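You operate a simulated robot arm through the tools that you are given. There is no shell and no other tool. Be economical: measure what you need, move in short steps, check, and stop when the job is done.

Carry out the task below with a simulated robot arm. There is one attempt and no reset: what you move stays moved.

TASK
Swap the sludged strainer in the BATH drawer for the clean one.
Fine: yellow one into the flat grey tub, red one seated in the steel ring, plug left in, drawer shut. Set down upright: what you pick out. Where these are worked on the way, their far stop is far enough and under half their travel is too little: drawer marked bath.

The check looks at the end state, three seconds after you hand in, the way a careful person would. Anything else that was tipped, shoved, dropped, spilled or broken makes it a failure.

THE ROBOT
A 6-joint arm with a two-finger parallel gripper, fixed in place. Base frame: the origin is at the foot of the arm, x ahead of it, y to its left, z up. Lengths are in mm, angles in degrees, forces in N, time in s.
With the tool pointing down near the work surface it reaches from about 100 to 740 mm from the base axis. Its first joint turns from -166.0 to 166.0 degrees. Payload 3.91 kg.
The TCP is the grasp point between the finger pads, 30 mm short of the fingertips. In the tool frame z runs along the fingers and y along their closing line. Largest opening 110 mm; finger width 20, thickness 10; the body of the gripper, 48 by 112 mm, starts 55 mm behind the TCP.
Orientation is told as [roll, pitch, yaw] about the base's x, y, z axes, in that order, counted from this pose: with the fingers straight down and closing along the base's y, the tool's x points along the base's -x, its y along +y and its z along -z.

THE INTERFACE
- The arm moves only by the tool send_rows. Its argument "increments" is a list of rows, each a list of 3 entries, a list of its own where there are three numbers: the shift along the tool's x, y, z in units of 25 mm (1.0 is 25 mm), then the turn, a rotation vector about the tool's x, y, z in units of 8 degrees (1.0 is 8 degrees), then the opening, from 0 (shut) to 1 (fully open). In form: [[[x, y, z], [rx, ry, rz], gripper], ...]. A call has 1 to 8 rows; each row shifts and turns the commanded pose from where the row before left it, along the tool's axes as they then stand. A call with a number of a shift or a turn outside -1 to 1 is refused whole. Each row takes 0.2 s and may step no farther than 50 mm and 8.6 degrees from the row before; otherwise, or with a gripper value out of range, the whole call is refused. Where a pose cannot be reached the arm comes as near as it can. A force on the tool above 40 N (or 10 N above the force at the start of the call, whichever is more), or a blocked arm, ends the call early, and 0.2 s more pass. Each finger travels about 45 mm/s and halts on what it meets, pressing with about 39 N; the grip force reading is that of the motor and also rises with nothing between the fingers. The clock runs only during rows and for 0.2 s after the last one: add rows that do not move to give the fingers time. It gives the time, the measured TCP pose, the force on the tool (base axes), the opening and the grip force at its end, in the units of the frame above (readings bear some noise), with the torque about the TCP (base axes, N m) and any sound that the robot's microphone picked up, and new pictures: "show" is both (left out), scene, wrist or none.
- Cameras (640 x 400 px; columns grow to the right, rows downward): "scene" is fixed at [226, 664.8, 1448.9]; the picture's right is [-0.75, -0.66, 0.00], its down [-0.61, 0.69, -0.38] and it looks along [0.25, -0.29, -0.92] (base axes); focal length 214 px, centre (320, 200). "wrist" rides on the gripper at [71, 22, -107] in the tool frame; the picture's right is [-0.29, 0.96, 0.00], its down [-0.76, -0.23, -0.61] and it looks along [-0.58, -0.18, 0.79] (tool axes); focal length 243 px, centre (320, 200). There is no depth. A picture from a camera that has moved, and an enlarged one, comes with that camera's place and axes in the base frame and with its lens. The place of the scene camera against the robot may be out by one fixed shift of up to 18 mm in any direction.
- slide_trunk(by): slides the trunk up (or, below 0, down) by that many mm; the arm rides with it, the base frame stays. It gives what a move gives, with no picture.
- zoom(camera, box): a new picture of the part [left, top, right, bottom] of that camera's present view, enlarged. The clock stands still meanwhile.
- job_done(): hands the job in; it is judged then, once.

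Go step by step. Nothing tells you positions but the pictures and the camera data: compare them with the known pose of the tool, close in by small moves and look again before you grip or let go. The budget is 120 turns and 200 pictures, counting those below and the enlarged ones. Unless the task says otherwise, let go and move clear before handing in, and close with one line.

The tools are called after ">>>" as a command line: name --argument value ..., lists and objects as JSON in quotes. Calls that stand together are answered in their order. send_rows: Moves the arm, as the interface text tells. Its arguments: {"type":"object","properties":{"increments":{"type":"array","items":{"type":"array"}},"show":{"type":"string","enum":["both","scene","wrist","none"]}},"required":["increments"]} The other tools are called the same way: slide_trunk (by) slides the trunk up or down; zoom (camera, box) takes an enlarged picture of a part of a camera's view; job_done () hands the job in.

At the start:

```text
time_s: 0.0
tcp_pos: [208.7, 419.9, 1074.3]
ee_rot: [-0.1, 0.0, -0.1]
contact_force: [-0.2, -0.2, -0.4]
torque: [-0.01, -0.01, -0.01]
gripper_width: 110.2
grip_force: 0.0
trunk travel left (down, up): [-525.0, 65.0]
```

scene: 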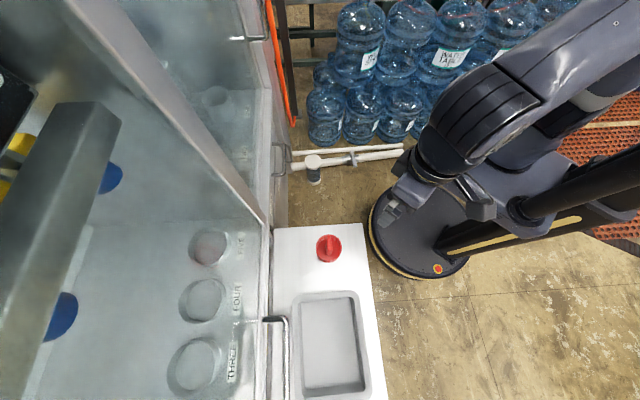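
wrist: 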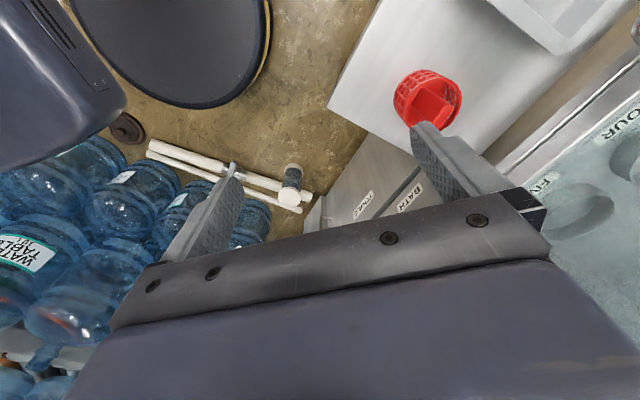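

I see a white worktop with the red strainer and a grey tub, and a cabinet with drawers marked FAXES(?) and BATH. I'll zoom in to read the details.

>>> zoom --camera "wrist" --box '[280, 40, 520, 240]'

>>> zoom --camera "scene" --box '[220, 120, 420, 400]'

>>> zoom --camera "scene" --box '[140, 0, 420, 200]'

```text
2.00 times, centred on (400, 140) of wrist
camera zoom: at [135.6, 443.3, 1182.3], right [0.29, 0.96, 0.0], down [0.76, -0.23, 0.61], along [0.58, -0.18, -0.79], focal length 485 px, centre (160, 320)
```

zoom: 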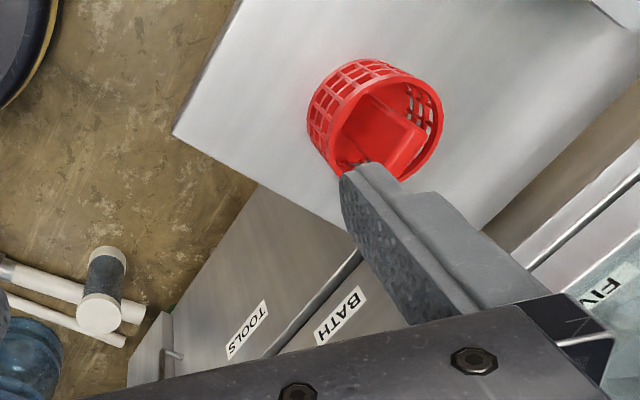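

```text
1.43 times, centred on (320, 260) of scene
camera zoom: at [226.0, 664.8, 1448.9], right [-0.75, -0.66, 0.0], down [-0.61, 0.69, -0.38], along [0.25, -0.29, -0.92], focal length 306 px, centre (320, 114)
```

zoom: 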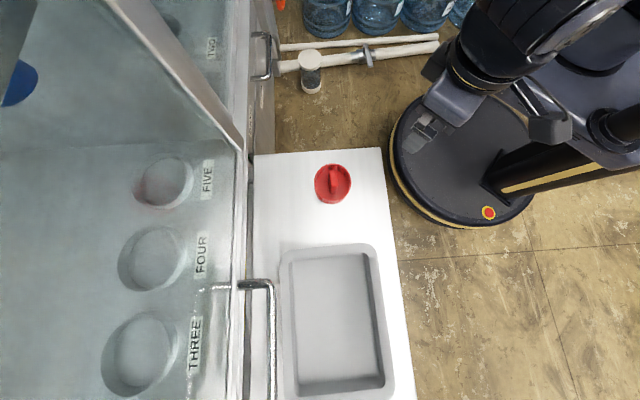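

```text
2.00 times, centred on (280, 100) of scene
camera zoom: at [226.0, 664.8, 1448.9], right [-0.75, -0.66, 0.0], down [-0.61, 0.69, -0.38], along [0.25, -0.29, -0.92], focal length 429 px, centre (400, 400)
```

zoom: 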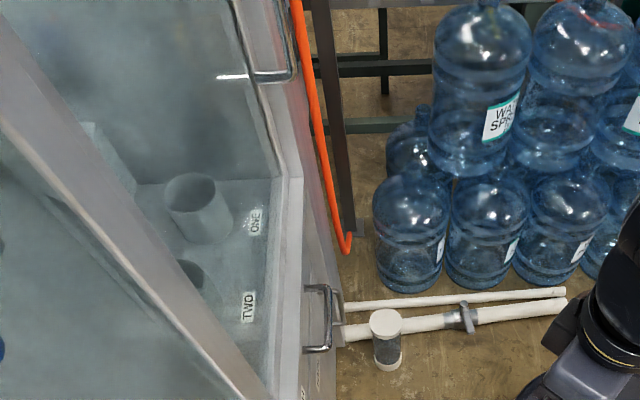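

The cabinet front runs diagonally, with a worktop at about z 790 and the drawers to its right (TOOLS lower, BATH upper). I'll move to look at the drawer fronts.

>>> send_rows --increments '[[[-0.9, -0.7, 0.2], [0, 0, 0], 1], [[-0.9, -0.7, 0.2], [0, 0, 0], 1], [[-0.9, -0.7, 0.2], [0, 0, 0], 1], [[-0.9, -0.7, 0.2], [0, 0, 0], 1], [[-0.9, -0.7, 0.2], [0, 0, 0], 1], [[-0.9, -0.7, 0.2], [0, 0, 0], 1], [[0, 0, 0], [0, 0, -1], 1], [[0, 0, 0], [0, 0, -1], 1]]' --show "none"

>>> send_rows --increments '[[[0, 0, 0], [0, 0, -1], 1], [[0, 0, 0], [0, 0, -1], 1], [[0, 0, 0], [0, 0, -1], 1], [[0, 0, 0], [0, 0, -1], 1]]'

```text
time_s: 1.8
tcp_pos: [342.3, 315.5, 1044.1]
ee_rot: [0.0, 0.1, 16.2]
contact_force: [-0.3, -0.7, -0.6]
torque: [0.01, -0.04, 0.01]
gripper_width: 110.1
grip_force: 0.0
trunk travel left (down, up): [-525.0, 65.0]
```

```text
time_s: 2.8
tcp_pos: [342.4, 317.2, 1044.4]
ee_rot: [0.0, -0.1, 48.1]
contact_force: [-0.3, -0.1, -0.4]
torque: [-0.03, 0.04, -0.01]
gripper_width: 109.5
grip_force: 0.1
trunk travel left (down, up): [-525.0, 65.0]
camera wrist: at [277.9, 278.4, 1152.3], right [-0.52, 0.85, 0.0], down [0.68, 0.41, 0.61], along [0.52, 0.32, -0.79], focal length 243 px, centre (320, 200)
```

scene: 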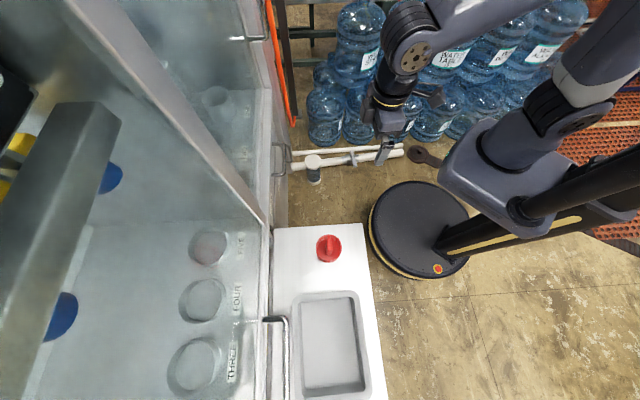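
wrist: 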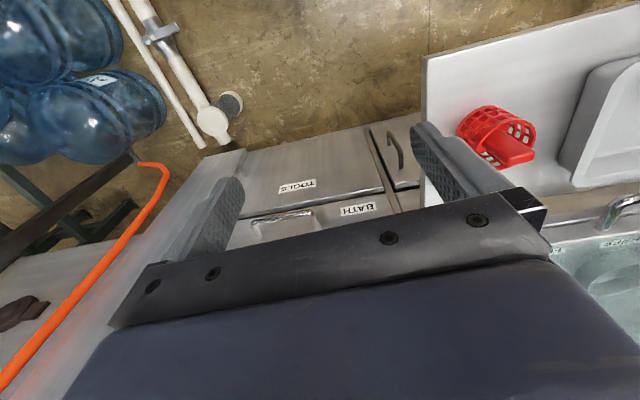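

>>> zoom --camera "wrist" --box '[200, 100, 440, 260]'

>>> zoom --camera "scene" --box '[230, 120, 330, 240]'

```text
2.50 times, centred on (320, 180) of wrist
camera zoom: at [277.9, 278.4, 1152.3], right [-0.52, 0.85, 0.0], down [0.68, 0.41, 0.61], along [0.52, 0.32, -0.79], focal length 606 px, centre (320, 250)
```

zoom: 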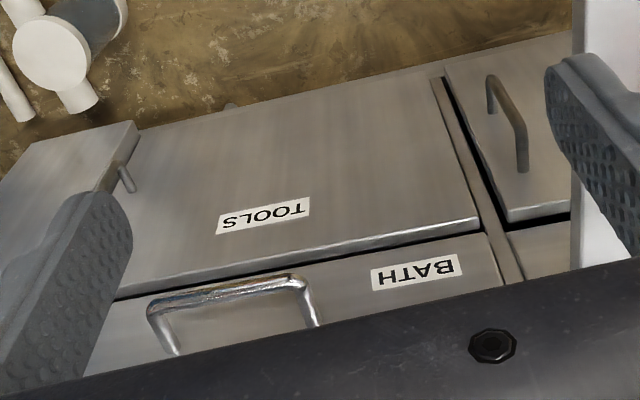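

```text
3.33 times, centred on (280, 180) of scene
camera zoom: at [226.0, 664.8, 1448.9], right [-0.75, -0.66, 0.0], down [-0.61, 0.69, -0.38], along [0.25, -0.29, -0.92], focal length 715 px, centre (453, 267)
```

zoom: 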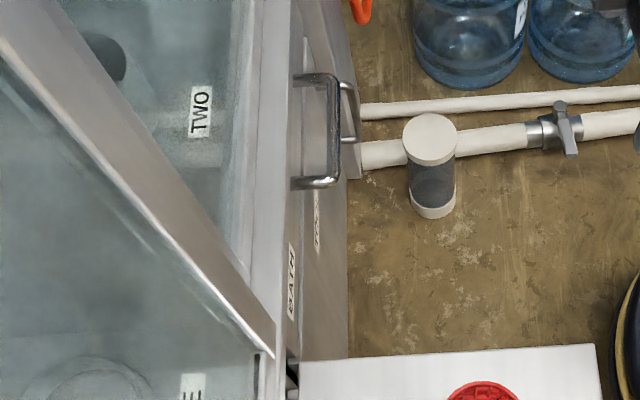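

The BATH drawer handle is a horizontal bar from about (687,349) to (589,451) at z≈735. I'll turn the tool so the fingers close across the bar, pointing toward the cabinet.

>>> send_rows --increments '[[[0, 0, 0], [0, 0, 0.97], 1], [[0, 0, 0], [0, 0, 0.97], 1], [[0, 0, 0], [0, 0, 0.97], 1], [[0, 0, 0], [0, 0, 0.97], 1], [[0, 0, 0], [0, 0, 0.97], 1], [[0, 0, 0], [0, 0, 0.97], 1], [[0, 0, 0], [0, 0, 0.97], 1], [[0, 0, 0], [0, 0, 0.97], 1]]' --show "none"

>>> send_rows --increments '[[[0, 0, 0], [0, 0, 0.97], 1], [[0, 0, 0], [0, 0, 0.97], 1], [[0, 0, 0], [0, 0, 0.97], 1], [[0, 0, 0], [0, 0, 0.97], 1], [[0, 0, 0], [-0.9, 0, 0], 1], [[0, 0, 0], [-0.9, 0, 0], 1], [[0, 0, 0], [-0.9, 0, 0], 1], [[0, 0, 0], [-0.9, 0, 0], 1]]' --show "none"

>>> send_rows --increments '[[[0, 0, 0], [-0.9, 0, 0], 0.6], [[0, 0, 0], [-0.9, 0, 0], 0.6], [[0, 0, 0], [-0.9, 0, 0], 0.6], [[0, 0, 0], [-0.9, 0, 0], 0.6], [[0, 0, 0], [-0.9, 0, 0], 0.6], [[0, 0, 0], [-0.9, 0, 0], 0.6]]'

```text
time_s: 4.6
tcp_pos: [342.1, 317.5, 1043.6]
ee_rot: [0.0, 0.1, -14.2]
contact_force: [-0.3, 0.0, 0.3]
torque: [-0.02, 0.0, 0.01]
gripper_width: 110.2
grip_force: 0.0
trunk travel left (down, up): [-525.0, 65.0]
```

```text
time_s: 6.4
tcp_pos: [344.7, 317.5, 1044.7]
ee_rot: [28.9, 0.0, -45.2]
contact_force: [0.1, -0.3, 0.2]
torque: [-0.01, 0.0, 0.0]
gripper_width: 110.2
grip_force: 0.0
trunk travel left (down, up): [-525.0, 65.0]
```

```text
time_s: 7.8
tcp_pos: [332.6, 324.1, 1047.6]
ee_rot: [60.3, 2.6, -42.4]
contact_force: [-0.7, 0.0, 0.5]
torque: [-0.01, 0.0, 0.01]
gripper_width: 66.1
grip_force: 0.0
out of reach, approached as far as the arm can: row 3, 4
trunk travel left (down, up): [-525.0, 65.0]
camera wrist: at [226.3, 308.9, 1122.7], right [0.56, 0.13, 0.82], down [0.13, -0.99, 0.07], along [0.82, 0.07, -0.57], focal length 243 px, centre (320, 200)
```

scene: 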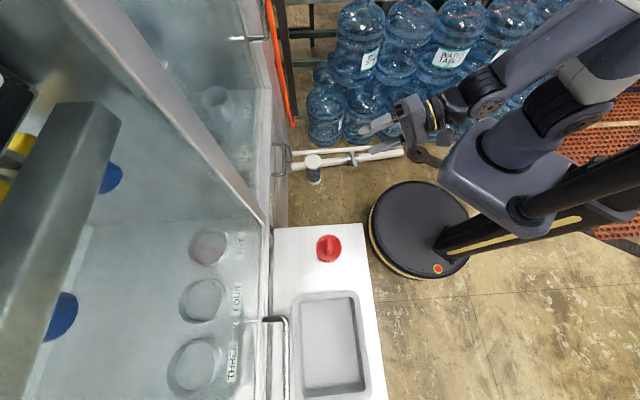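
wrist: 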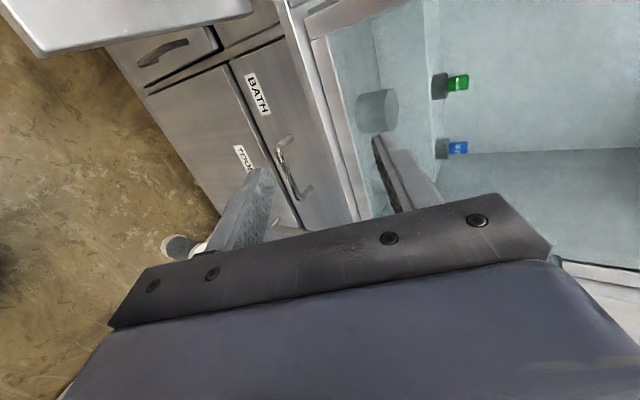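

>>> send_rows --increments '[[[-0.48, -0.45, 0.9], [0, 0, 0], 0.6], [[-0.48, -0.45, 0.9], [0, 0, 0], 0.6], [[-0.48, -0.45, 0.9], [0, 0, 0], 0.6], [[-0.48, -0.45, 0.9], [0, 0, 0], 0.6], [[-0.48, -0.45, 0.9], [0, 0, 0], 0.6], [[-0.48, -0.45, 0.9], [0, 0, 0], 0.6], [[-0.48, -0.45, 0.9], [0, 0, 0], 0.6], [[-0.48, -0.45, 0.9], [0, 0, 0], 0.6]]'

```text
time_s: 9.6
tcp_pos: [474.0, 347.5, 875.0]
ee_rot: [60.2, 2.6, -42.4]
contact_force: [0.7, 0.1, 0.2]
torque: [0.04, 0.02, 0.02]
gripper_width: 65.9
grip_force: 0.1
trunk travel left (down, up): [-525.0, 65.0]
camera wrist: at [367.2, 332.2, 950.3], right [0.56, 0.13, 0.82], down [0.13, -0.99, 0.07], along [0.82, 0.07, -0.57], focal length 243 px, centre (320, 200)
```

scene: 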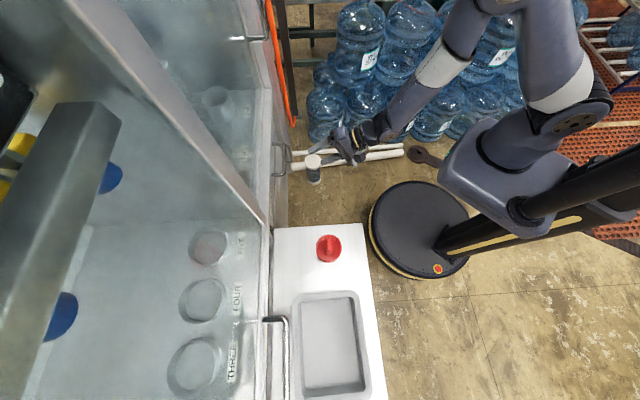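
wrist: 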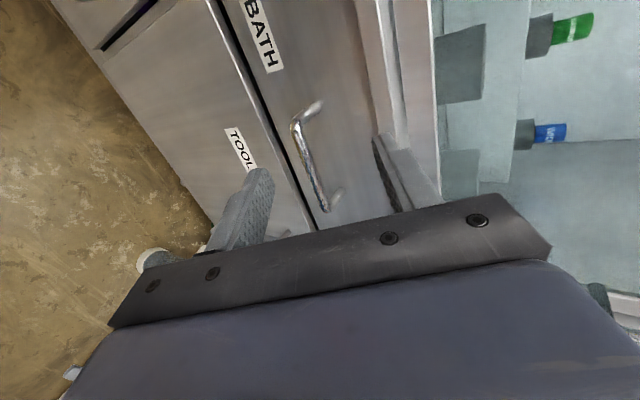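

>>> send_rows --increments '[[[0, 0, 0], [0, -0.44, -0.12], 0.5], [[-0.54, -0.36, 0.98], [0, 0, 0], 0.5], [[-0.54, -0.36, 0.98], [0, 0, 0], 0.5], [[-0.54, -0.36, 0.98], [0, 0, 0], 0.5], [[-0.54, -0.36, 0.98], [0, 0, 0], 0.5], [[-0.54, -0.36, 0.98], [0, 0, 0], 0.5]]'

```text
time_s: 11.0
tcp_pos: [581.7, 356.8, 772.3]
ee_rot: [60.0, 0.0, -45.0]
contact_force: [-1.2, 0.0, -0.2]
torque: [-0.01, 0.01, 0.0]
gripper_width: 55.0
grip_force: 0.1
trunk travel left (down, up): [-525.0, 65.0]
camera wrist: at [471.3, 350.0, 846.2], right [0.54, 0.13, 0.83], down [0.08, -0.99, 0.1], along [0.84, 0.01, -0.55], focal length 243 px, centre (320, 200)
```

scene: 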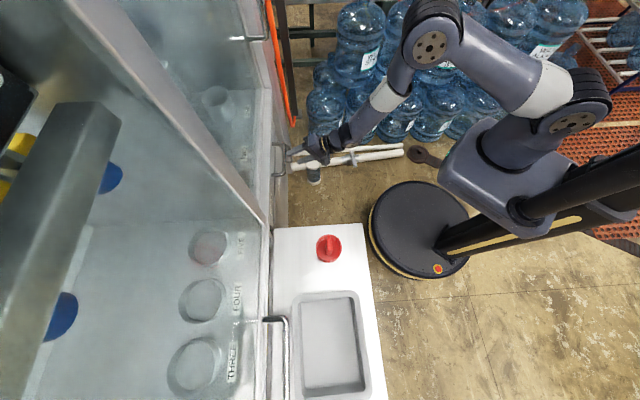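
wrist: 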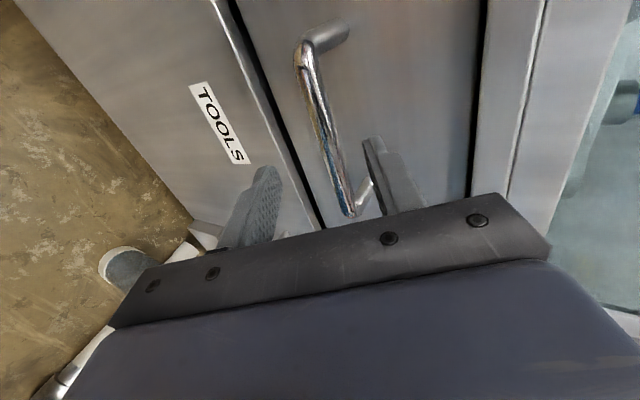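

>>> send_rows --increments '[[[0.02, 0.055, 0.68], [0, 0, 0], 0.5], [[0.02, 0.055, 0.68], [0, 0, 0], 0.5], [[0.02, 0.055, 0.68], [0, 0, 0], 0.5], [[0.02, 0.055, 0.68], [0, 0, 0], 0.5]]' --show "wrist"

```text
time_s: 12.0
tcp_pos: [622.4, 402.7, 746.1]
ee_rot: [60.3, 0.0, -45.0]
contact_force: [-0.4, -1.2, 0.2]
torque: [0.01, -0.01, -0.01]
gripper_width: 54.9
grip_force: 0.2
trunk travel left (down, up): [-525.0, 65.0]
camera wrist: at [513.5, 395.5, 818.5], right [0.54, 0.13, 0.83], down [0.08, -0.99, 0.1], along [0.84, 0.01, -0.55], focal length 243 px, centre (320, 200)
```

wrist: 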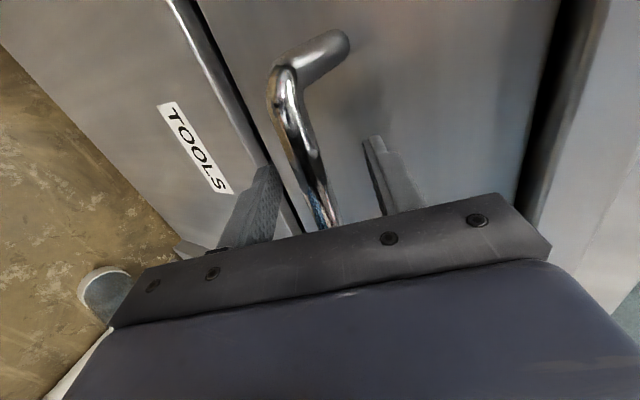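

The bar is between the fingers. Closing.

>>> send_rows --increments '[[[0, 0, 0], [0, 0, 0], 0], [[0, 0, 0], [0, 0, 0], 0], [[0, 0, 0], [0, 0, 0], 0], [[0, 0, 0], [0, 0, 0], 0], [[0, 0, 0], [0, 0, 0], 0]]' --show "wrist"

```text
time_s: 13.2
tcp_pos: [622.2, 402.1, 745.7]
ee_rot: [60.2, -0.1, -45.1]
contact_force: [-2.5, -1.8, -4.5]
torque: [-0.22, -0.2, 0.19]
gripper_width: 15.5
grip_force: 45.0
trunk travel left (down, up): [-525.0, 65.0]
camera wrist: at [513.1, 395.2, 817.8], right [0.54, 0.13, 0.83], down [0.08, -0.99, 0.1], along [0.84, 0.01, -0.55], focal length 243 px, centre (320, 200)
```

wrist: 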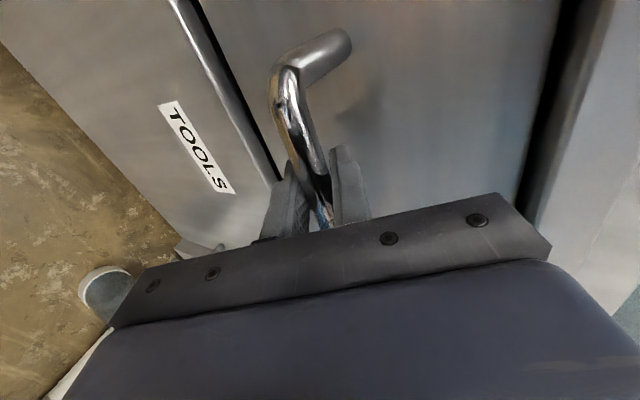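

>>> send_rows --increments '[[[0, -0.1, -0.173], [0, 0, 0], 0], [[0, -0.2, -0.346], [0, 0, 0], 0], [[0, -0.25, -0.433], [0, 0, 0], 0], [[0, -0.25, -0.433], [0, 0, 0], 0], [[0, -0.25, -0.433], [0, 0, 0], 0], [[0, -0.25, -0.433], [0, 0, 0], 0], [[0, -0.2, -0.346], [0, 0, 0], 0], [[0, -0.1, -0.173], [0, 0, 0], 0]]'

```text
time_s: 15.0
tcp_pos: [566.4, 346.8, 744.7]
ee_rot: [60.2, 0.1, -45.1]
contact_force: [6.3, -3.2, -1.5]
torque: [0.14, 0.17, 1.2]
gripper_width: 15.7
grip_force: 45.2
trunk travel left (down, up): [-525.0, 65.0]
camera wrist: at [457.3, 339.5, 817.7], right [0.54, 0.13, 0.83], down [0.08, -0.99, 0.1], along [0.84, 0.01, -0.55], focal length 243 px, centre (320, 200)
```

scene: 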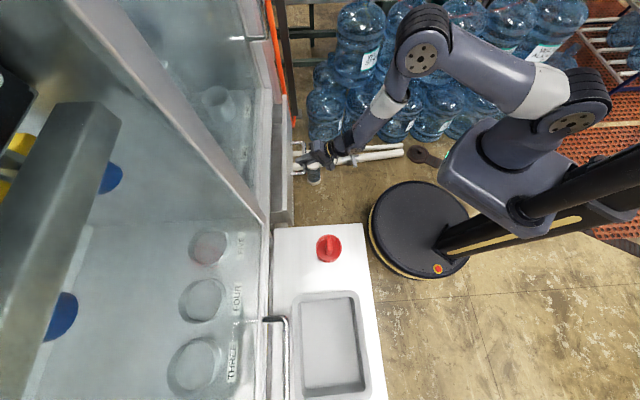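
wrist: 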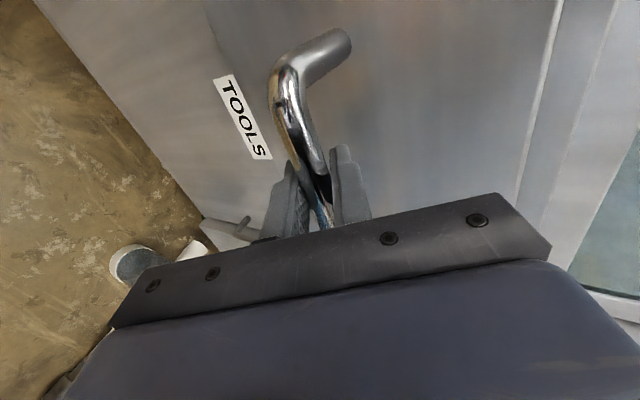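

>>> send_rows --increments '[[[0, -0.1, -0.173], [0, 0, 0], 0], [[0, -0.25, -0.433], [0, 0, 0], 0], [[0, -0.25, -0.433], [0, 0, 0], 0], [[0, -0.25, -0.433], [0, 0, 0], 0], [[0, -0.25, -0.433], [0, 0, 0], 0], [[0, -0.25, -0.433], [0, 0, 0], 0], [[0, -0.2, -0.346], [0, 0, 0], 0], [[0, -0.1, -0.173], [0, 0, 0], 0]]' --show "scene"

>>> send_rows --increments '[[[0, -0.1, -0.173], [0, 0, 0], 0], [[0, -0.25, -0.433], [0, 0, 0], 0], [[0, -0.25, -0.433], [0, 0, 0], 0], [[0, -0.25, -0.433], [0, 0, 0], 0], [[0, -0.25, -0.433], [0, 0, 0], 0], [[0, -0.25, -0.433], [0, 0, 0], 0], [[0, -0.2, -0.346], [0, 0, 0], 0], [[0, -0.1, -0.173], [0, 0, 0], 0]]'

```text
time_s: 16.8
tcp_pos: [508.4, 289.2, 743.8]
ee_rot: [60.1, 0.1, -45.0]
contact_force: [8.3, -5.4, -6.2]
torque: [-0.26, -0.28, 0.07]
gripper_width: 15.9
grip_force: 44.8
trunk travel left (down, up): [-525.0, 65.0]
```

scene: 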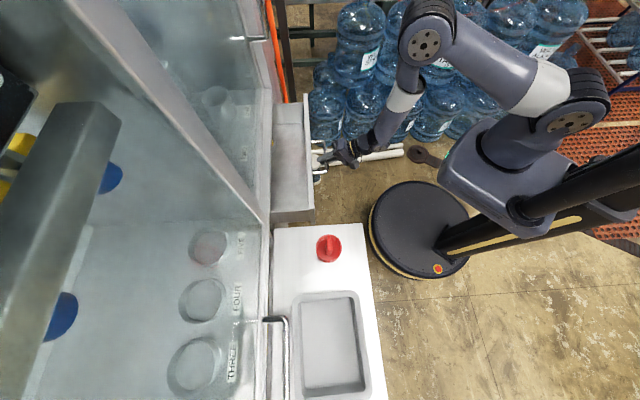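

```text
time_s: 18.6
tcp_pos: [450.4, 230.4, 743.4]
ee_rot: [60.1, 0.0, -44.9]
contact_force: [4.9, -0.8, -8.4]
torque: [-0.27, -0.25, -0.03]
gripper_width: 15.9
grip_force: 44.7
trunk travel left (down, up): [-525.0, 65.0]
camera wrist: at [341.5, 223.5, 817.8], right [0.54, 0.13, 0.83], down [0.08, -0.99, 0.1], along [0.84, 0.01, -0.55], focal length 243 px, centre (320, 200)
```

scene: 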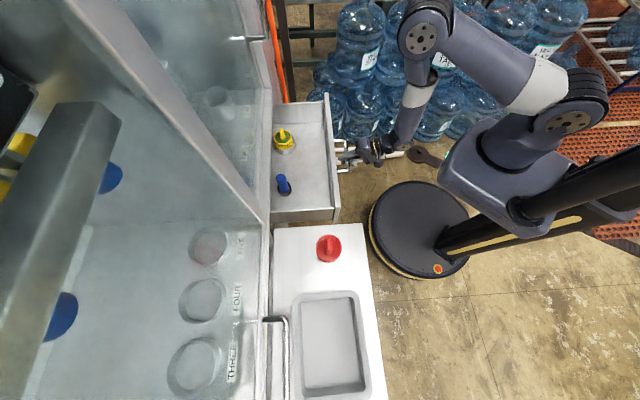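
wrist: 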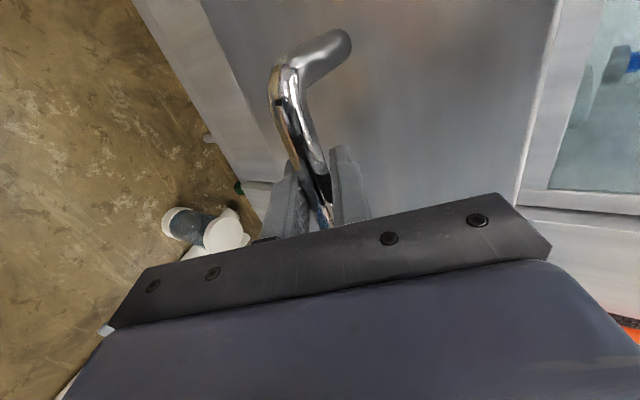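

Yellow strainer and blue plug are visible. I'll pull a little further toward the far stop.

>>> send_rows --increments '[[[0, -0.1, -0.173], [0, 0, 0], 0], [[0, -0.25, -0.433], [0, 0, 0], 0], [[0, -0.25, -0.433], [0, 0, 0], 0], [[0, -0.25, -0.433], [0, 0, 0], 0], [[0, -0.2, -0.346], [0, 0, 0], 0], [[0, -0.1, -0.173], [0, 0, 0], 0]]' --show "scene"

```text
time_s: 20.0
tcp_pos: [409.6, 190.5, 744.0]
ee_rot: [60.1, -0.1, -45.0]
contact_force: [5.9, -3.7, -1.2]
torque: [-0.31, -0.35, -0.02]
gripper_width: 15.4
grip_force: 44.8
trunk travel left (down, up): [-525.0, 65.0]
```

scene: 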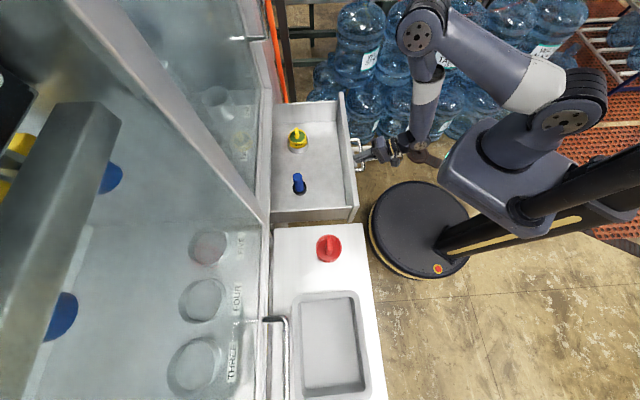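

>>> send_rows --increments '[[[0, -0.1, -0.173], [0, 0, 0], 0], [[0, -0.2, -0.346], [0, 0, 0], 0], [[0, -0.2, -0.346], [0, 0, 0], 0], [[0, -0.2, -0.346], [0, 0, 0], 0], [[0, -0.2, -0.346], [0, 0, 0], 0], [[0, -0.2, -0.346], [0, 0, 0], 0], [[0, -0.1, -0.173], [0, 0, 0], 0]]' --show "scene"

```text
time_s: 21.1
tcp_pos: [386.6, 166.1, 745.8]
ee_rot: [61.2, -0.3, -44.4]
contact_force: [10.5, 23.5, -8.7]
torque: [0.26, 0.18, 0.2]
gripper_width: 15.9
grip_force: 45.0
trunk travel left (down, up): [-525.0, 65.0]
stopped in row 5: the force on the tool passed its limit at 45 N (the readings are from after the stop); the commanded pose is now the measured one
```

scene: 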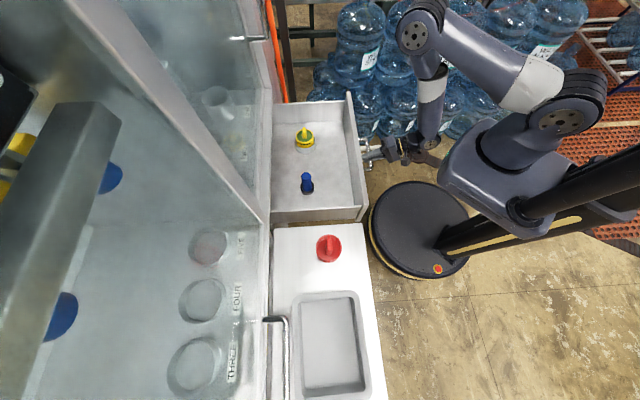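

The drawer reached its far stop (334 mm). Release and back off.

>>> send_rows --increments '[[[0, 0, 0], [0, 0, 0], 0.5], [[0, 0, 0], [0, 0, 0], 0.5], [[0, 0, 0], [0, 0, 0], 0.5], [[0, 0, 0], [0, 0, 0], 0.5], [[0, 0, -0.6], [0, 0, 0], 0.5], [[0, 0, -0.8], [0, 0, 0], 0.5], [[0, 0, -0.8], [0, 0, 0], 0.5]]' --show "both"

```text
time_s: 22.8
tcp_pos: [352.3, 130.2, 773.5]
ee_rot: [61.0, -0.1, -44.7]
contact_force: [-0.3, 0.2, -0.4]
torque: [0.0, -0.02, 0.01]
gripper_width: 55.1
grip_force: 0.0
trunk travel left (down, up): [-525.0, 65.0]
camera wrist: at [241.8, 121.9, 845.1], right [0.53, 0.13, 0.84], down [0.09, -0.99, 0.1], along [0.84, 0.02, -0.54], focal length 243 px, centre (320, 200)
```

scene: 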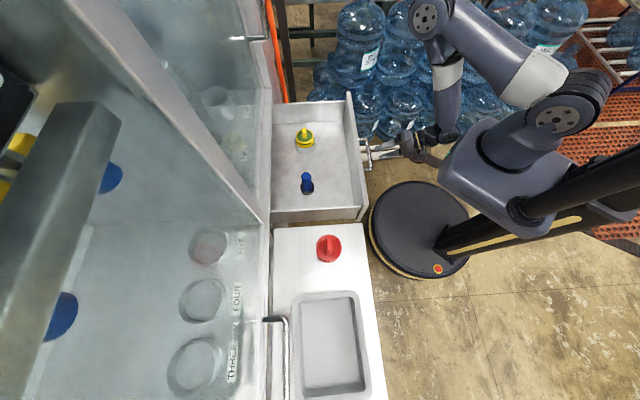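
wrist: 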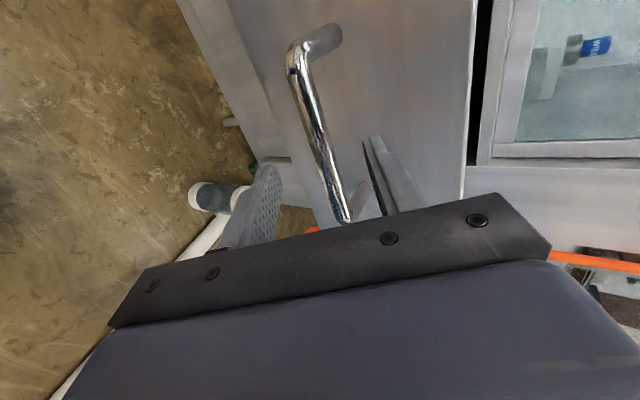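

>>> send_rows --increments '[[[0, 0.6, -0.9], [0, 0, 0], 0.7], [[0, 0.8, -0.46], [0, 0, 0], 0.7], [[0, 0.86, -0.5], [0, 0, 0], 0.7], [[0, 0.86, -0.5], [0, 0, 0], 0.7], [[0, 0.86, -0.5], [0, 0, 0], 0.7], [[0, 0.86, -0.5], [0, 0, 0], 0.7], [[0, 0.86, -0.5], [0, 0, 0], 0.7], [[0, 0.86, -0.5], [0, 0, 0], 0.7]]' --show "none"

>>> send_rows --increments '[[[0, 0.86, -0.5], [0.95, 0, 0], 0.7], [[0, 0.0, 0], [0.95, 0, 0], 0.7], [[0, 0.0, 0], [0.95, 0, 0], 0.7], [[0, 0, 0], [0.95, 0, 0], 0.7], [[0, 0, 0], [0.95, 0, 0], 0.7], [[0, 0, 0], [0.95, 0, 0], 0.7], [[0, 0, 0], [0.95, 0, 0], 0.7], [[0, 0, 0], [0.95, 0, 0], 0.7]]'

```text
time_s: 24.6
tcp_pos: [338.5, 120.2, 969.6]
ee_rot: [61.0, -0.3, -44.7]
contact_force: [-0.7, 0.6, 0.0]
torque: [0.0, -0.01, 0.02]
gripper_width: 77.2
grip_force: 0.1
trunk travel left (down, up): [-525.0, 65.0]
```

```text
time_s: 26.4
tcp_pos: [298.7, 83.5, 868.3]
ee_rot: [10.3, -4.4, -45.4]
contact_force: [-0.1, 0.4, -0.5]
torque: [-0.03, 0.0, 0.01]
gripper_width: 77.1
grip_force: 0.0
out of reach, approached as far as the arm can: row 4, 5, 6, 7, 8
trunk travel left (down, up): [-525.0, 65.0]
camera wrist: at [243.2, 140.7, 972.4], right [0.86, 0.46, 0.2], down [0.26, -0.74, 0.61], along [0.43, -0.48, -0.77], focal length 243 px, centre (320, 200)
```

scene: 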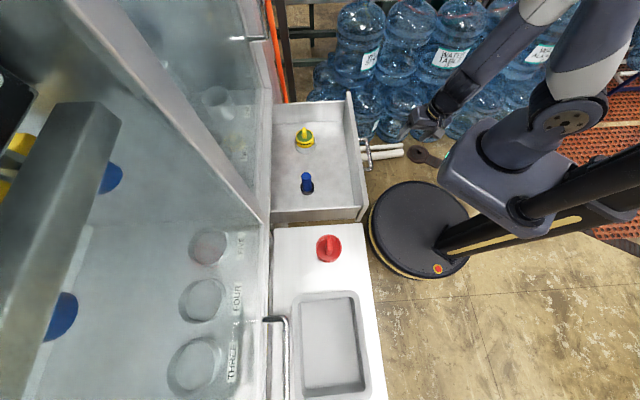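
wrist: 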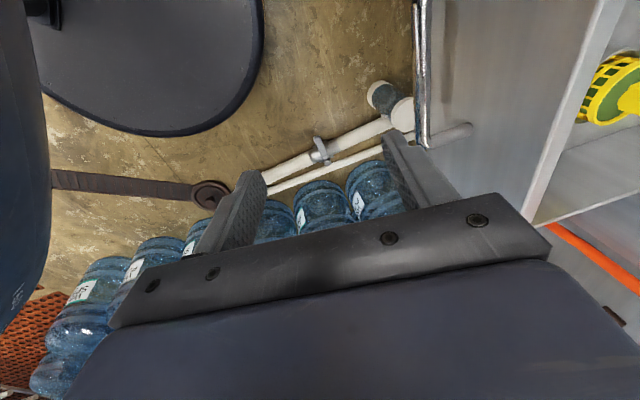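

>>> zoom --camera "scene" --box '[260, 85, 380, 235]'

>>> zoom --camera "scene" --box '[265, 220, 385, 400]'

```text
2.67 times, centred on (320, 160) of scene
camera zoom: at [226.0, 664.8, 1448.9], right [-0.75, -0.66, 0.0], down [-0.61, 0.69, -0.38], along [0.25, -0.29, -0.92], focal length 572 px, centre (320, 307)
```

zoom: 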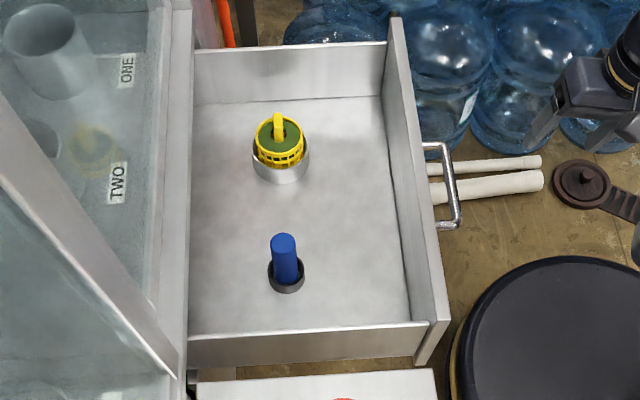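

```text
2.22 times, centred on (325, 310) of scene
camera zoom: at [226.0, 664.8, 1448.9], right [-0.75, -0.66, 0.0], down [-0.61, 0.69, -0.38], along [0.25, -0.29, -0.92], focal length 477 px, centre (309, -44)
```

zoom: 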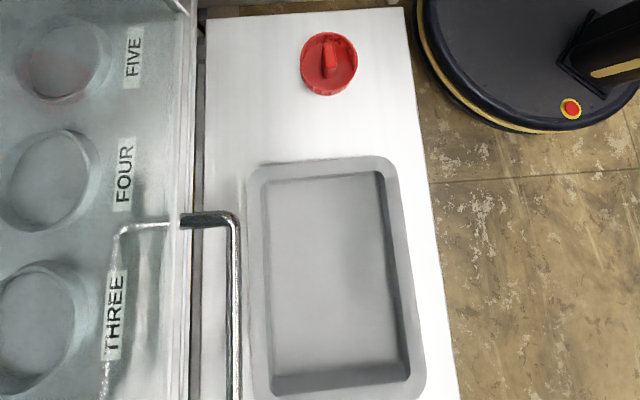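

>>> send_rows --increments '[[[-0.4, 0.5, -0.9], [0, 0, 0], 0.7], [[-0.5, 0.9, -0.9], [0, 0, 0], 0.7], [[-0.5, 0.9, -0.5], [0, 0, 0], 0.7], [[-0.5, 0.9, 0], [0.65, 0.28, 0], 0.7], [[-0.5, 0.95, 0], [0.65, 0.28, 0], 0.7], [[-0.5, 0.95, 0], [0, 0, 0], 0.7], [[-0.5, 0.95, 0], [0, 0, 0], 0.7], [[-0.5, 0.95, 0], [0, 0, 0], 0.7]]'

```text
time_s: 28.1
tcp_pos: [481.1, 130.6, 945.4]
ee_rot: [0.1, 0.0, -45.0]
contact_force: [-0.5, 0.2, 0.1]
torque: [-0.01, 0.0, -0.01]
gripper_width: 76.9
grip_force: 0.0
out of reach, approached as far as the arm can: row 1
trunk travel left (down, up): [-525.0, 65.0]
camera wrist: at [444.4, 195.6, 1053.7], right [0.88, 0.47, 0.0], down [0.37, -0.7, 0.61], along [0.29, -0.54, -0.79], focal length 243 px, centre (320, 200)
```

scene: 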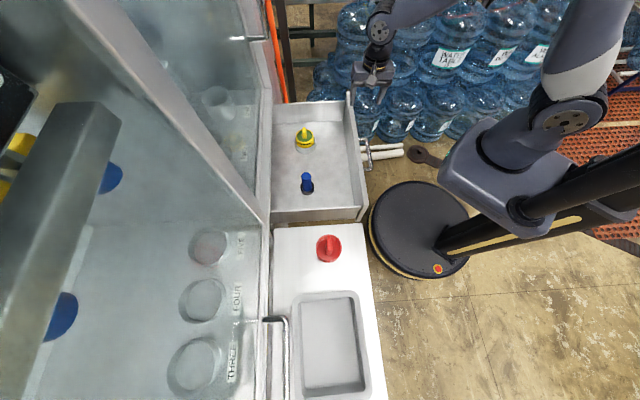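
wrist: 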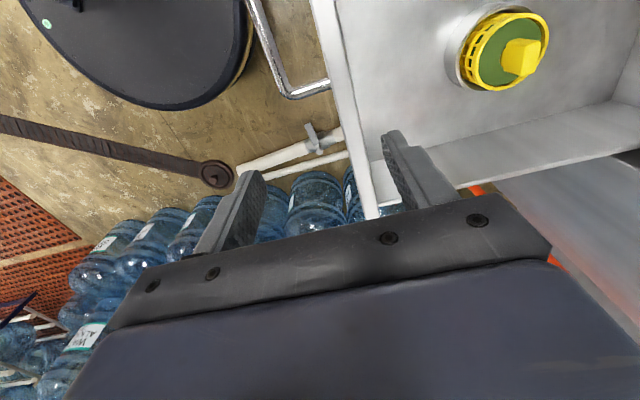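

>>> zoom --camera "wrist" --box '[430, 0, 590, 100]'

```text
4.00 times, centred on (510, 50) of wrist
camera zoom: at [444.4, 195.6, 1053.7], right [0.88, 0.47, 0.0], down [0.37, -0.7, 0.61], along [0.29, -0.54, -0.79], focal length 970 px, centre (-440, 800)
```

zoom: 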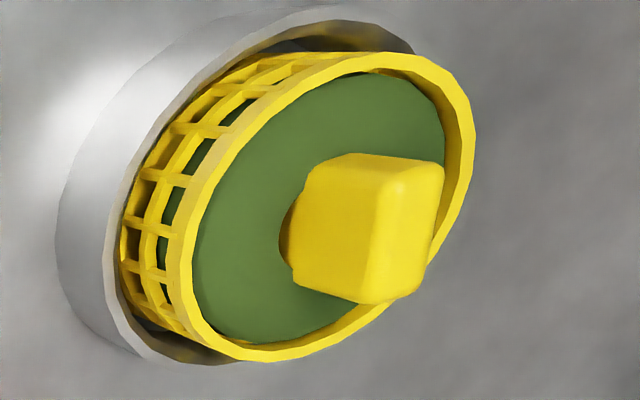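

The yellow strainer sits in the ring at about (653,266), its knob's top near z 767 and long axis along the cabinet front. I'll move above it.

>>> send_rows --increments '[[[-0.13, 1, 0.2], [0, 0, 0], 0.5], [[-0.13, 1, 0.2], [0, 0, 0], 0.5], [[-0.13, 1, 0.2], [0, 0, 0], 0.5], [[-0.13, 1, 0.2], [0, 0, 0], 0.5], [[-0.13, 1, 0.2], [0, 0, 0], 0.5], [[-0.13, 1, 0.2], [0, 0, 0], 0.5], [[-0.13, 1, 0.2], [0, 0, 0], 0.5], [[-0.13, 1, 0.2], [0, 0, 0], 0.5]]'

```text
time_s: 29.9
tcp_pos: [640.6, 253.8, 906.3]
ee_rot: [0.1, 0.0, -45.0]
contact_force: [-0.2, -0.4, -0.3]
torque: [-0.03, 0.02, -0.04]
gripper_width: 55.2
grip_force: 0.0
trunk travel left (down, up): [-525.0, 65.0]
camera wrist: at [604.1, 319.8, 1014.4], right [0.88, 0.47, 0.0], down [0.37, -0.7, 0.61], along [0.29, -0.54, -0.79], focal length 243 px, centre (320, 200)
```

scene: 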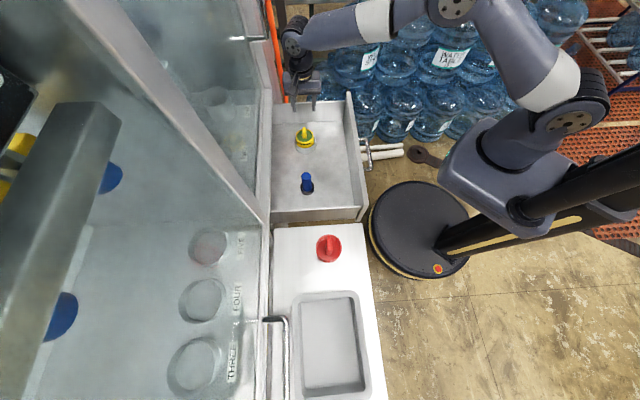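
wrist: 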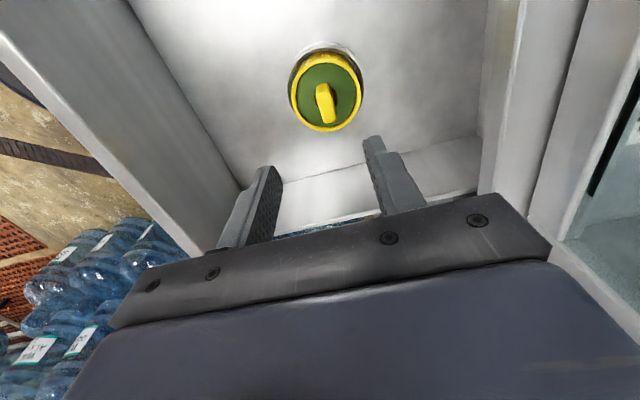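

>>> zoom --camera "wrist" --box '[266, 30, 386, 150]'

```text
3.33 times, centred on (326, 90) of wrist
camera zoom: at [604.1, 319.8, 1014.4], right [0.88, 0.47, 0.0], down [0.37, -0.7, 0.61], along [0.29, -0.54, -0.79], focal length 809 px, centre (300, 567)
```

zoom: 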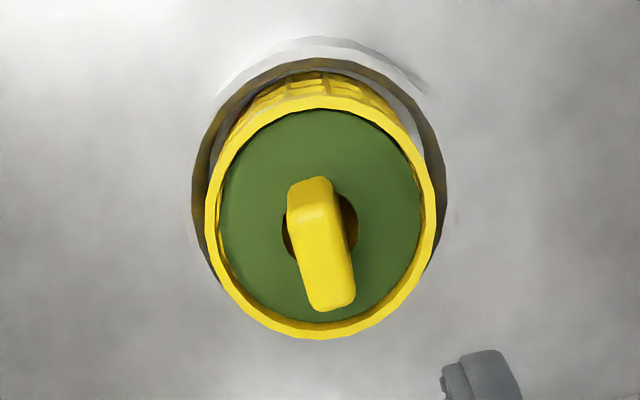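

>>> send_rows --increments '[[[0.07, 0.16, 0.9], [0, 0, 0], 0.5], [[0.07, 0.16, 0.9], [0, 0, 0], 0.5], [[0, 0, 0.9], [0, 0, 0], 0.5], [[0, 0, 0.9], [0, 0, 0], 0.5]]'

>>> zoom --camera "wrist" --box '[200, 20, 440, 240]'

>>> zoom --camera "scene" --box '[260, 85, 340, 165]'

```text
time_s: 30.9
tcp_pos: [641.6, 263.8, 815.2]
ee_rot: [0.2, 0.0, -45.0]
contact_force: [0.6, -0.6, -0.2]
torque: [0.01, -0.01, -0.03]
gripper_width: 55.0
grip_force: 0.0
trunk travel left (down, up): [-525.0, 65.0]
camera wrist: at [606.3, 329.4, 923.7], right [0.88, 0.47, 0.0], down [0.37, -0.7, 0.61], along [0.29, -0.54, -0.79], focal length 243 px, centre (320, 200)
```

scene: 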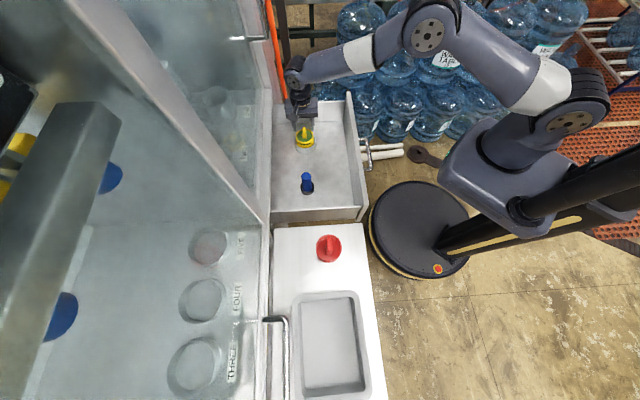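
wrist: 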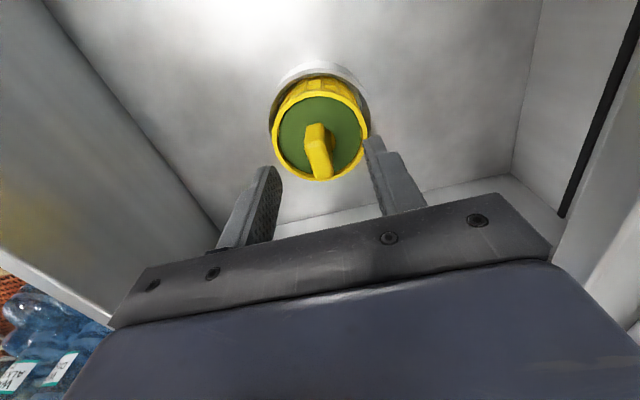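

```text
1.82 times, centred on (320, 130) of wrist
camera zoom: at [606.3, 329.4, 923.7], right [0.88, 0.47, 0.0], down [0.37, -0.7, 0.61], along [0.29, -0.54, -0.79], focal length 441 px, centre (320, 327)
```

zoom: 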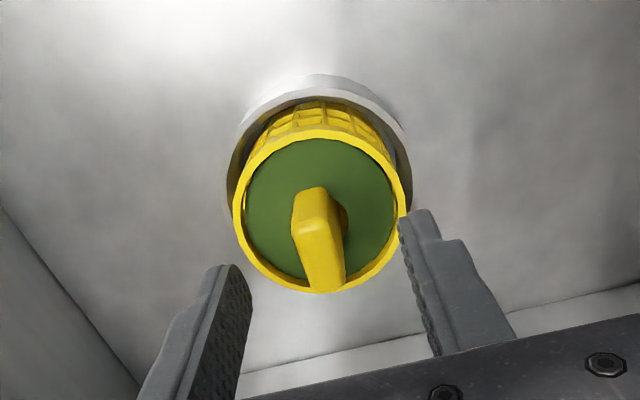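

```text
5.00 times, centred on (300, 125) of scene
camera zoom: at [226.0, 664.8, 1448.9], right [-0.75, -0.66, 0.0], down [-0.61, 0.69, -0.38], along [0.25, -0.29, -0.92], focal length 1072 px, centre (420, 575)
```

zoom: 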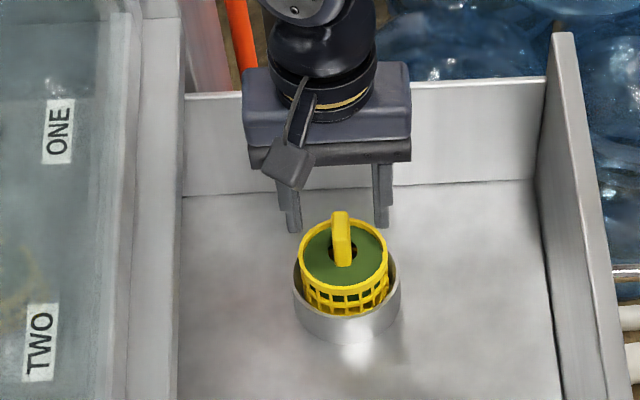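

Aligned. Descend around the knob and close.

>>> send_rows --increments '[[[0, 0, 0.66], [0, 0, 0], 0.5], [[0, 0, 0.66], [0, 0, 0], 0.5], [[0, 0, 0], [0, 0, 0], 0.3], [[0, 0, 0], [0, 0, 0], 0], [[0, 0, 0], [0, 0, 0], 0], [[0, 0, 0], [0, 0, 0], 0], [[0, 0, 0], [0, 0, 0], 0]]'

>>> zoom --camera "scene" --box '[260, 85, 340, 165]'

```text
time_s: 32.5
tcp_pos: [642.5, 263.4, 781.6]
ee_rot: [0.1, 0.0, -45.0]
contact_force: [-0.2, -0.9, 0.1]
torque: [0.0, 0.02, 0.04]
gripper_width: 13.2
grip_force: 38.8
trunk travel left (down, up): [-525.0, 65.0]
camera wrist: at [606.7, 329.4, 890.7], right [0.88, 0.47, 0.0], down [0.37, -0.7, 0.61], along [0.29, -0.54, -0.79], focal length 243 px, centre (320, 200)
```

scene: 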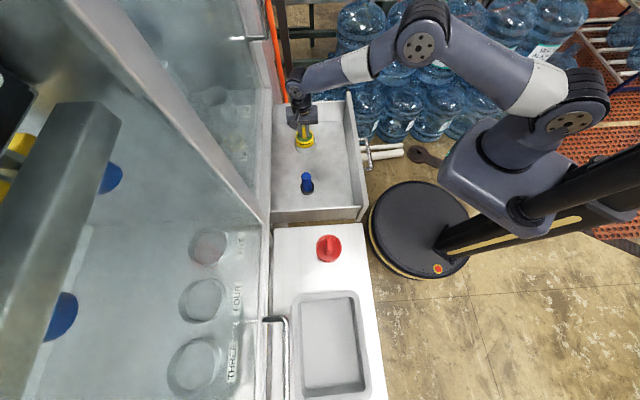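
wrist: 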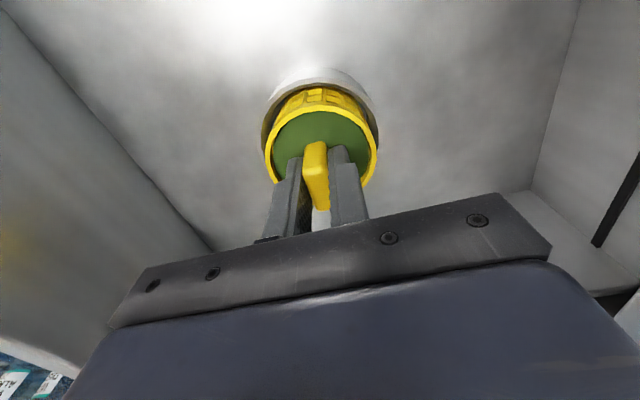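

```text
5.00 times, centred on (300, 125) of scene
camera zoom: at [226.0, 664.8, 1448.9], right [-0.75, -0.66, 0.0], down [-0.61, 0.69, -0.38], along [0.25, -0.29, -0.92], focal length 1072 px, centre (420, 575)
```

zoom: 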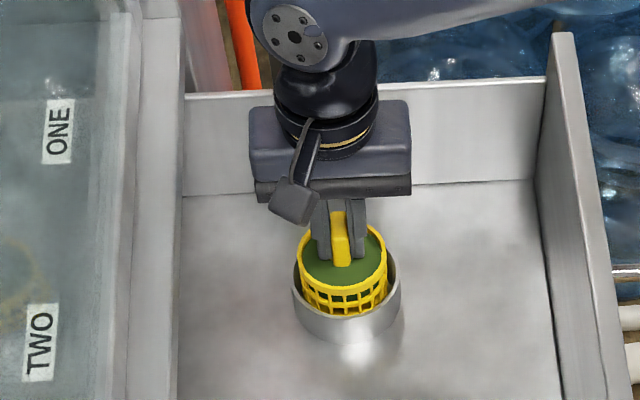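

Gripped (13 mm). Lift slowly straight up.

>>> send_rows --increments '[[[0, 0, -0.3], [0, 0, 0], 0], [[0, 0, -0.5], [0, 0, 0], 0], [[0, 0, -0.6], [0, 0, 0], 0], [[0, 0, -0.6], [0, 0, 0], 0], [[0, 0, -0.8], [0, 0, 0], 0], [[0, 0, -0.8], [0, 0, 0], 0], [[0, 0, -0.8], [0, 0, 0], 0], [[0, 0, -0.6], [0, 0, 0], 0]]'

>>> zoom --camera "scene" --box '[260, 55, 360, 165]'

```text
time_s: 34.4
tcp_pos: [643.1, 263.8, 908.6]
ee_rot: [0.0, 0.1, -45.0]
contact_force: [0.1, 0.6, -1.7]
torque: [0.0, 0.0, 0.02]
gripper_width: 13.3
grip_force: 38.6
trunk travel left (down, up): [-525.0, 65.0]
camera wrist: at [607.0, 329.5, 1017.2], right [0.88, 0.47, 0.0], down [0.37, -0.7, 0.61], along [0.29, -0.54, -0.79], focal length 243 px, centre (320, 200)
```

scene: 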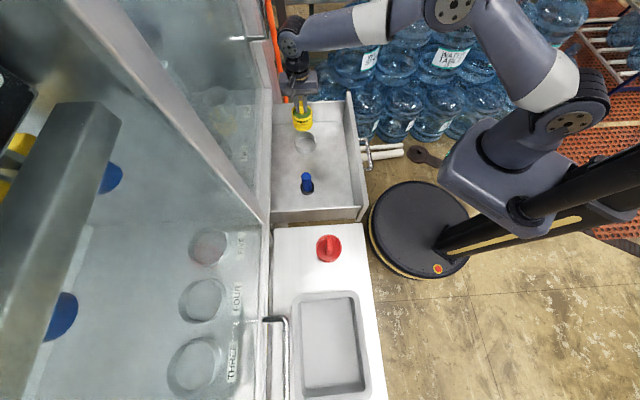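
wrist: 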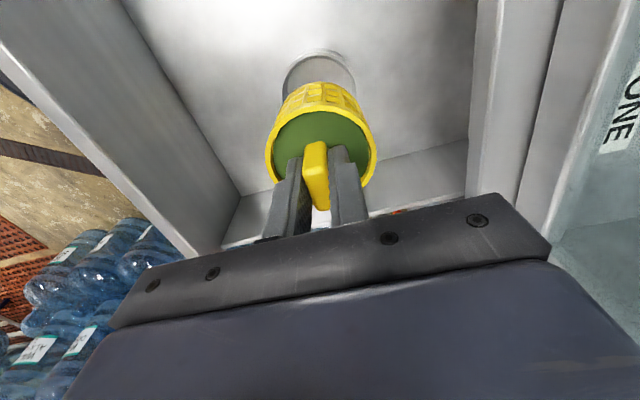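

```text
3.64 times, centred on (310, 110) of scene
camera zoom: at [226.0, 664.8, 1448.9], right [-0.75, -0.66, 0.0], down [-0.61, 0.69, -0.38], along [0.25, -0.29, -0.92], focal length 780 px, centre (356, 527)
```

zoom: 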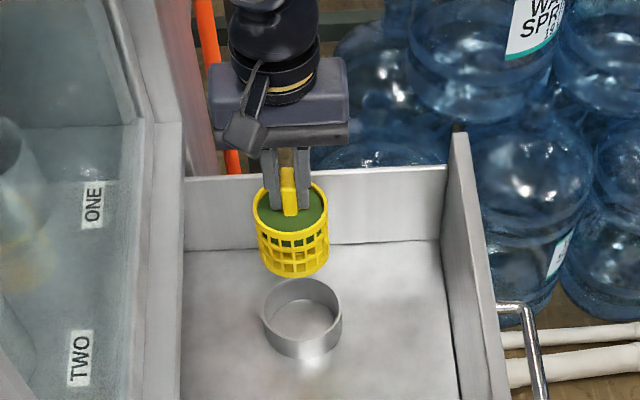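

Yellow is free. Rise and carry it along the cabinet front toward the tub.

>>> send_rows --increments '[[[0, -0.4, -0.9], [0, 0, 0], 0], [[0.2, -0.4, -0.9], [0, 0, 0], 0], [[0.5, -0.4, -0.9], [0, 0, 0], 0], [[0.8, -0.4, -0.7], [0, 0, 0], 0], [[1, 0, 0], [0, 0, 0], 0], [[1, 0, 0], [0, 0, 0], 0], [[1, 0, 0], [0, 0, 0], 0], [[1, 0, 0], [0, 0, 0], 0]]' --show "scene"

>>> zoom --camera "wrist" --box '[0, 0, 640, 400]'

```text
time_s: 36.1
tcp_pos: [515.2, 333.9, 990.3]
ee_rot: [0.1, 0.0, -45.1]
contact_force: [0.4, -0.6, -0.7]
torque: [-0.01, 0.02, 0.03]
gripper_width: 13.4
grip_force: 39.0
trunk travel left (down, up): [-525.0, 65.0]
```

scene: 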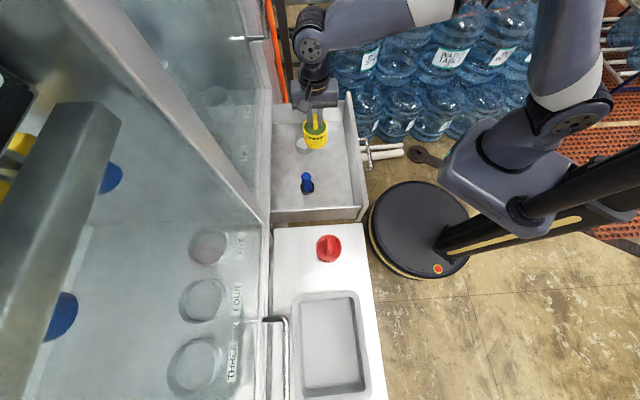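

```text
1.00 times, centred on (320, 200) of wrist (not enlarged: the box is as wide or as high as the picture)
camera zoom: at [479.9, 399.7, 1098.9], right [0.88, 0.47, 0.0], down [0.37, -0.7, 0.61], along [0.29, -0.54, -0.79], focal length 243 px, centre (320, 200)
```

zoom: 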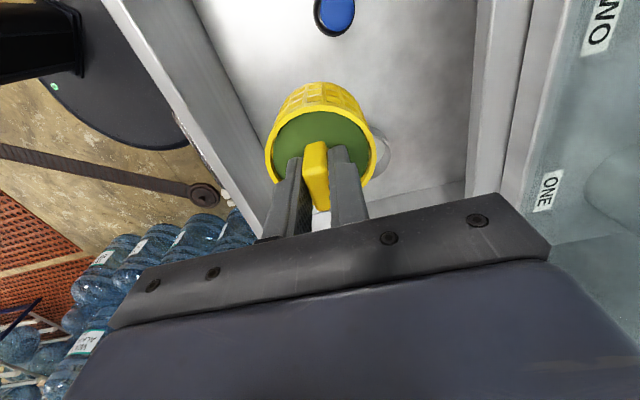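

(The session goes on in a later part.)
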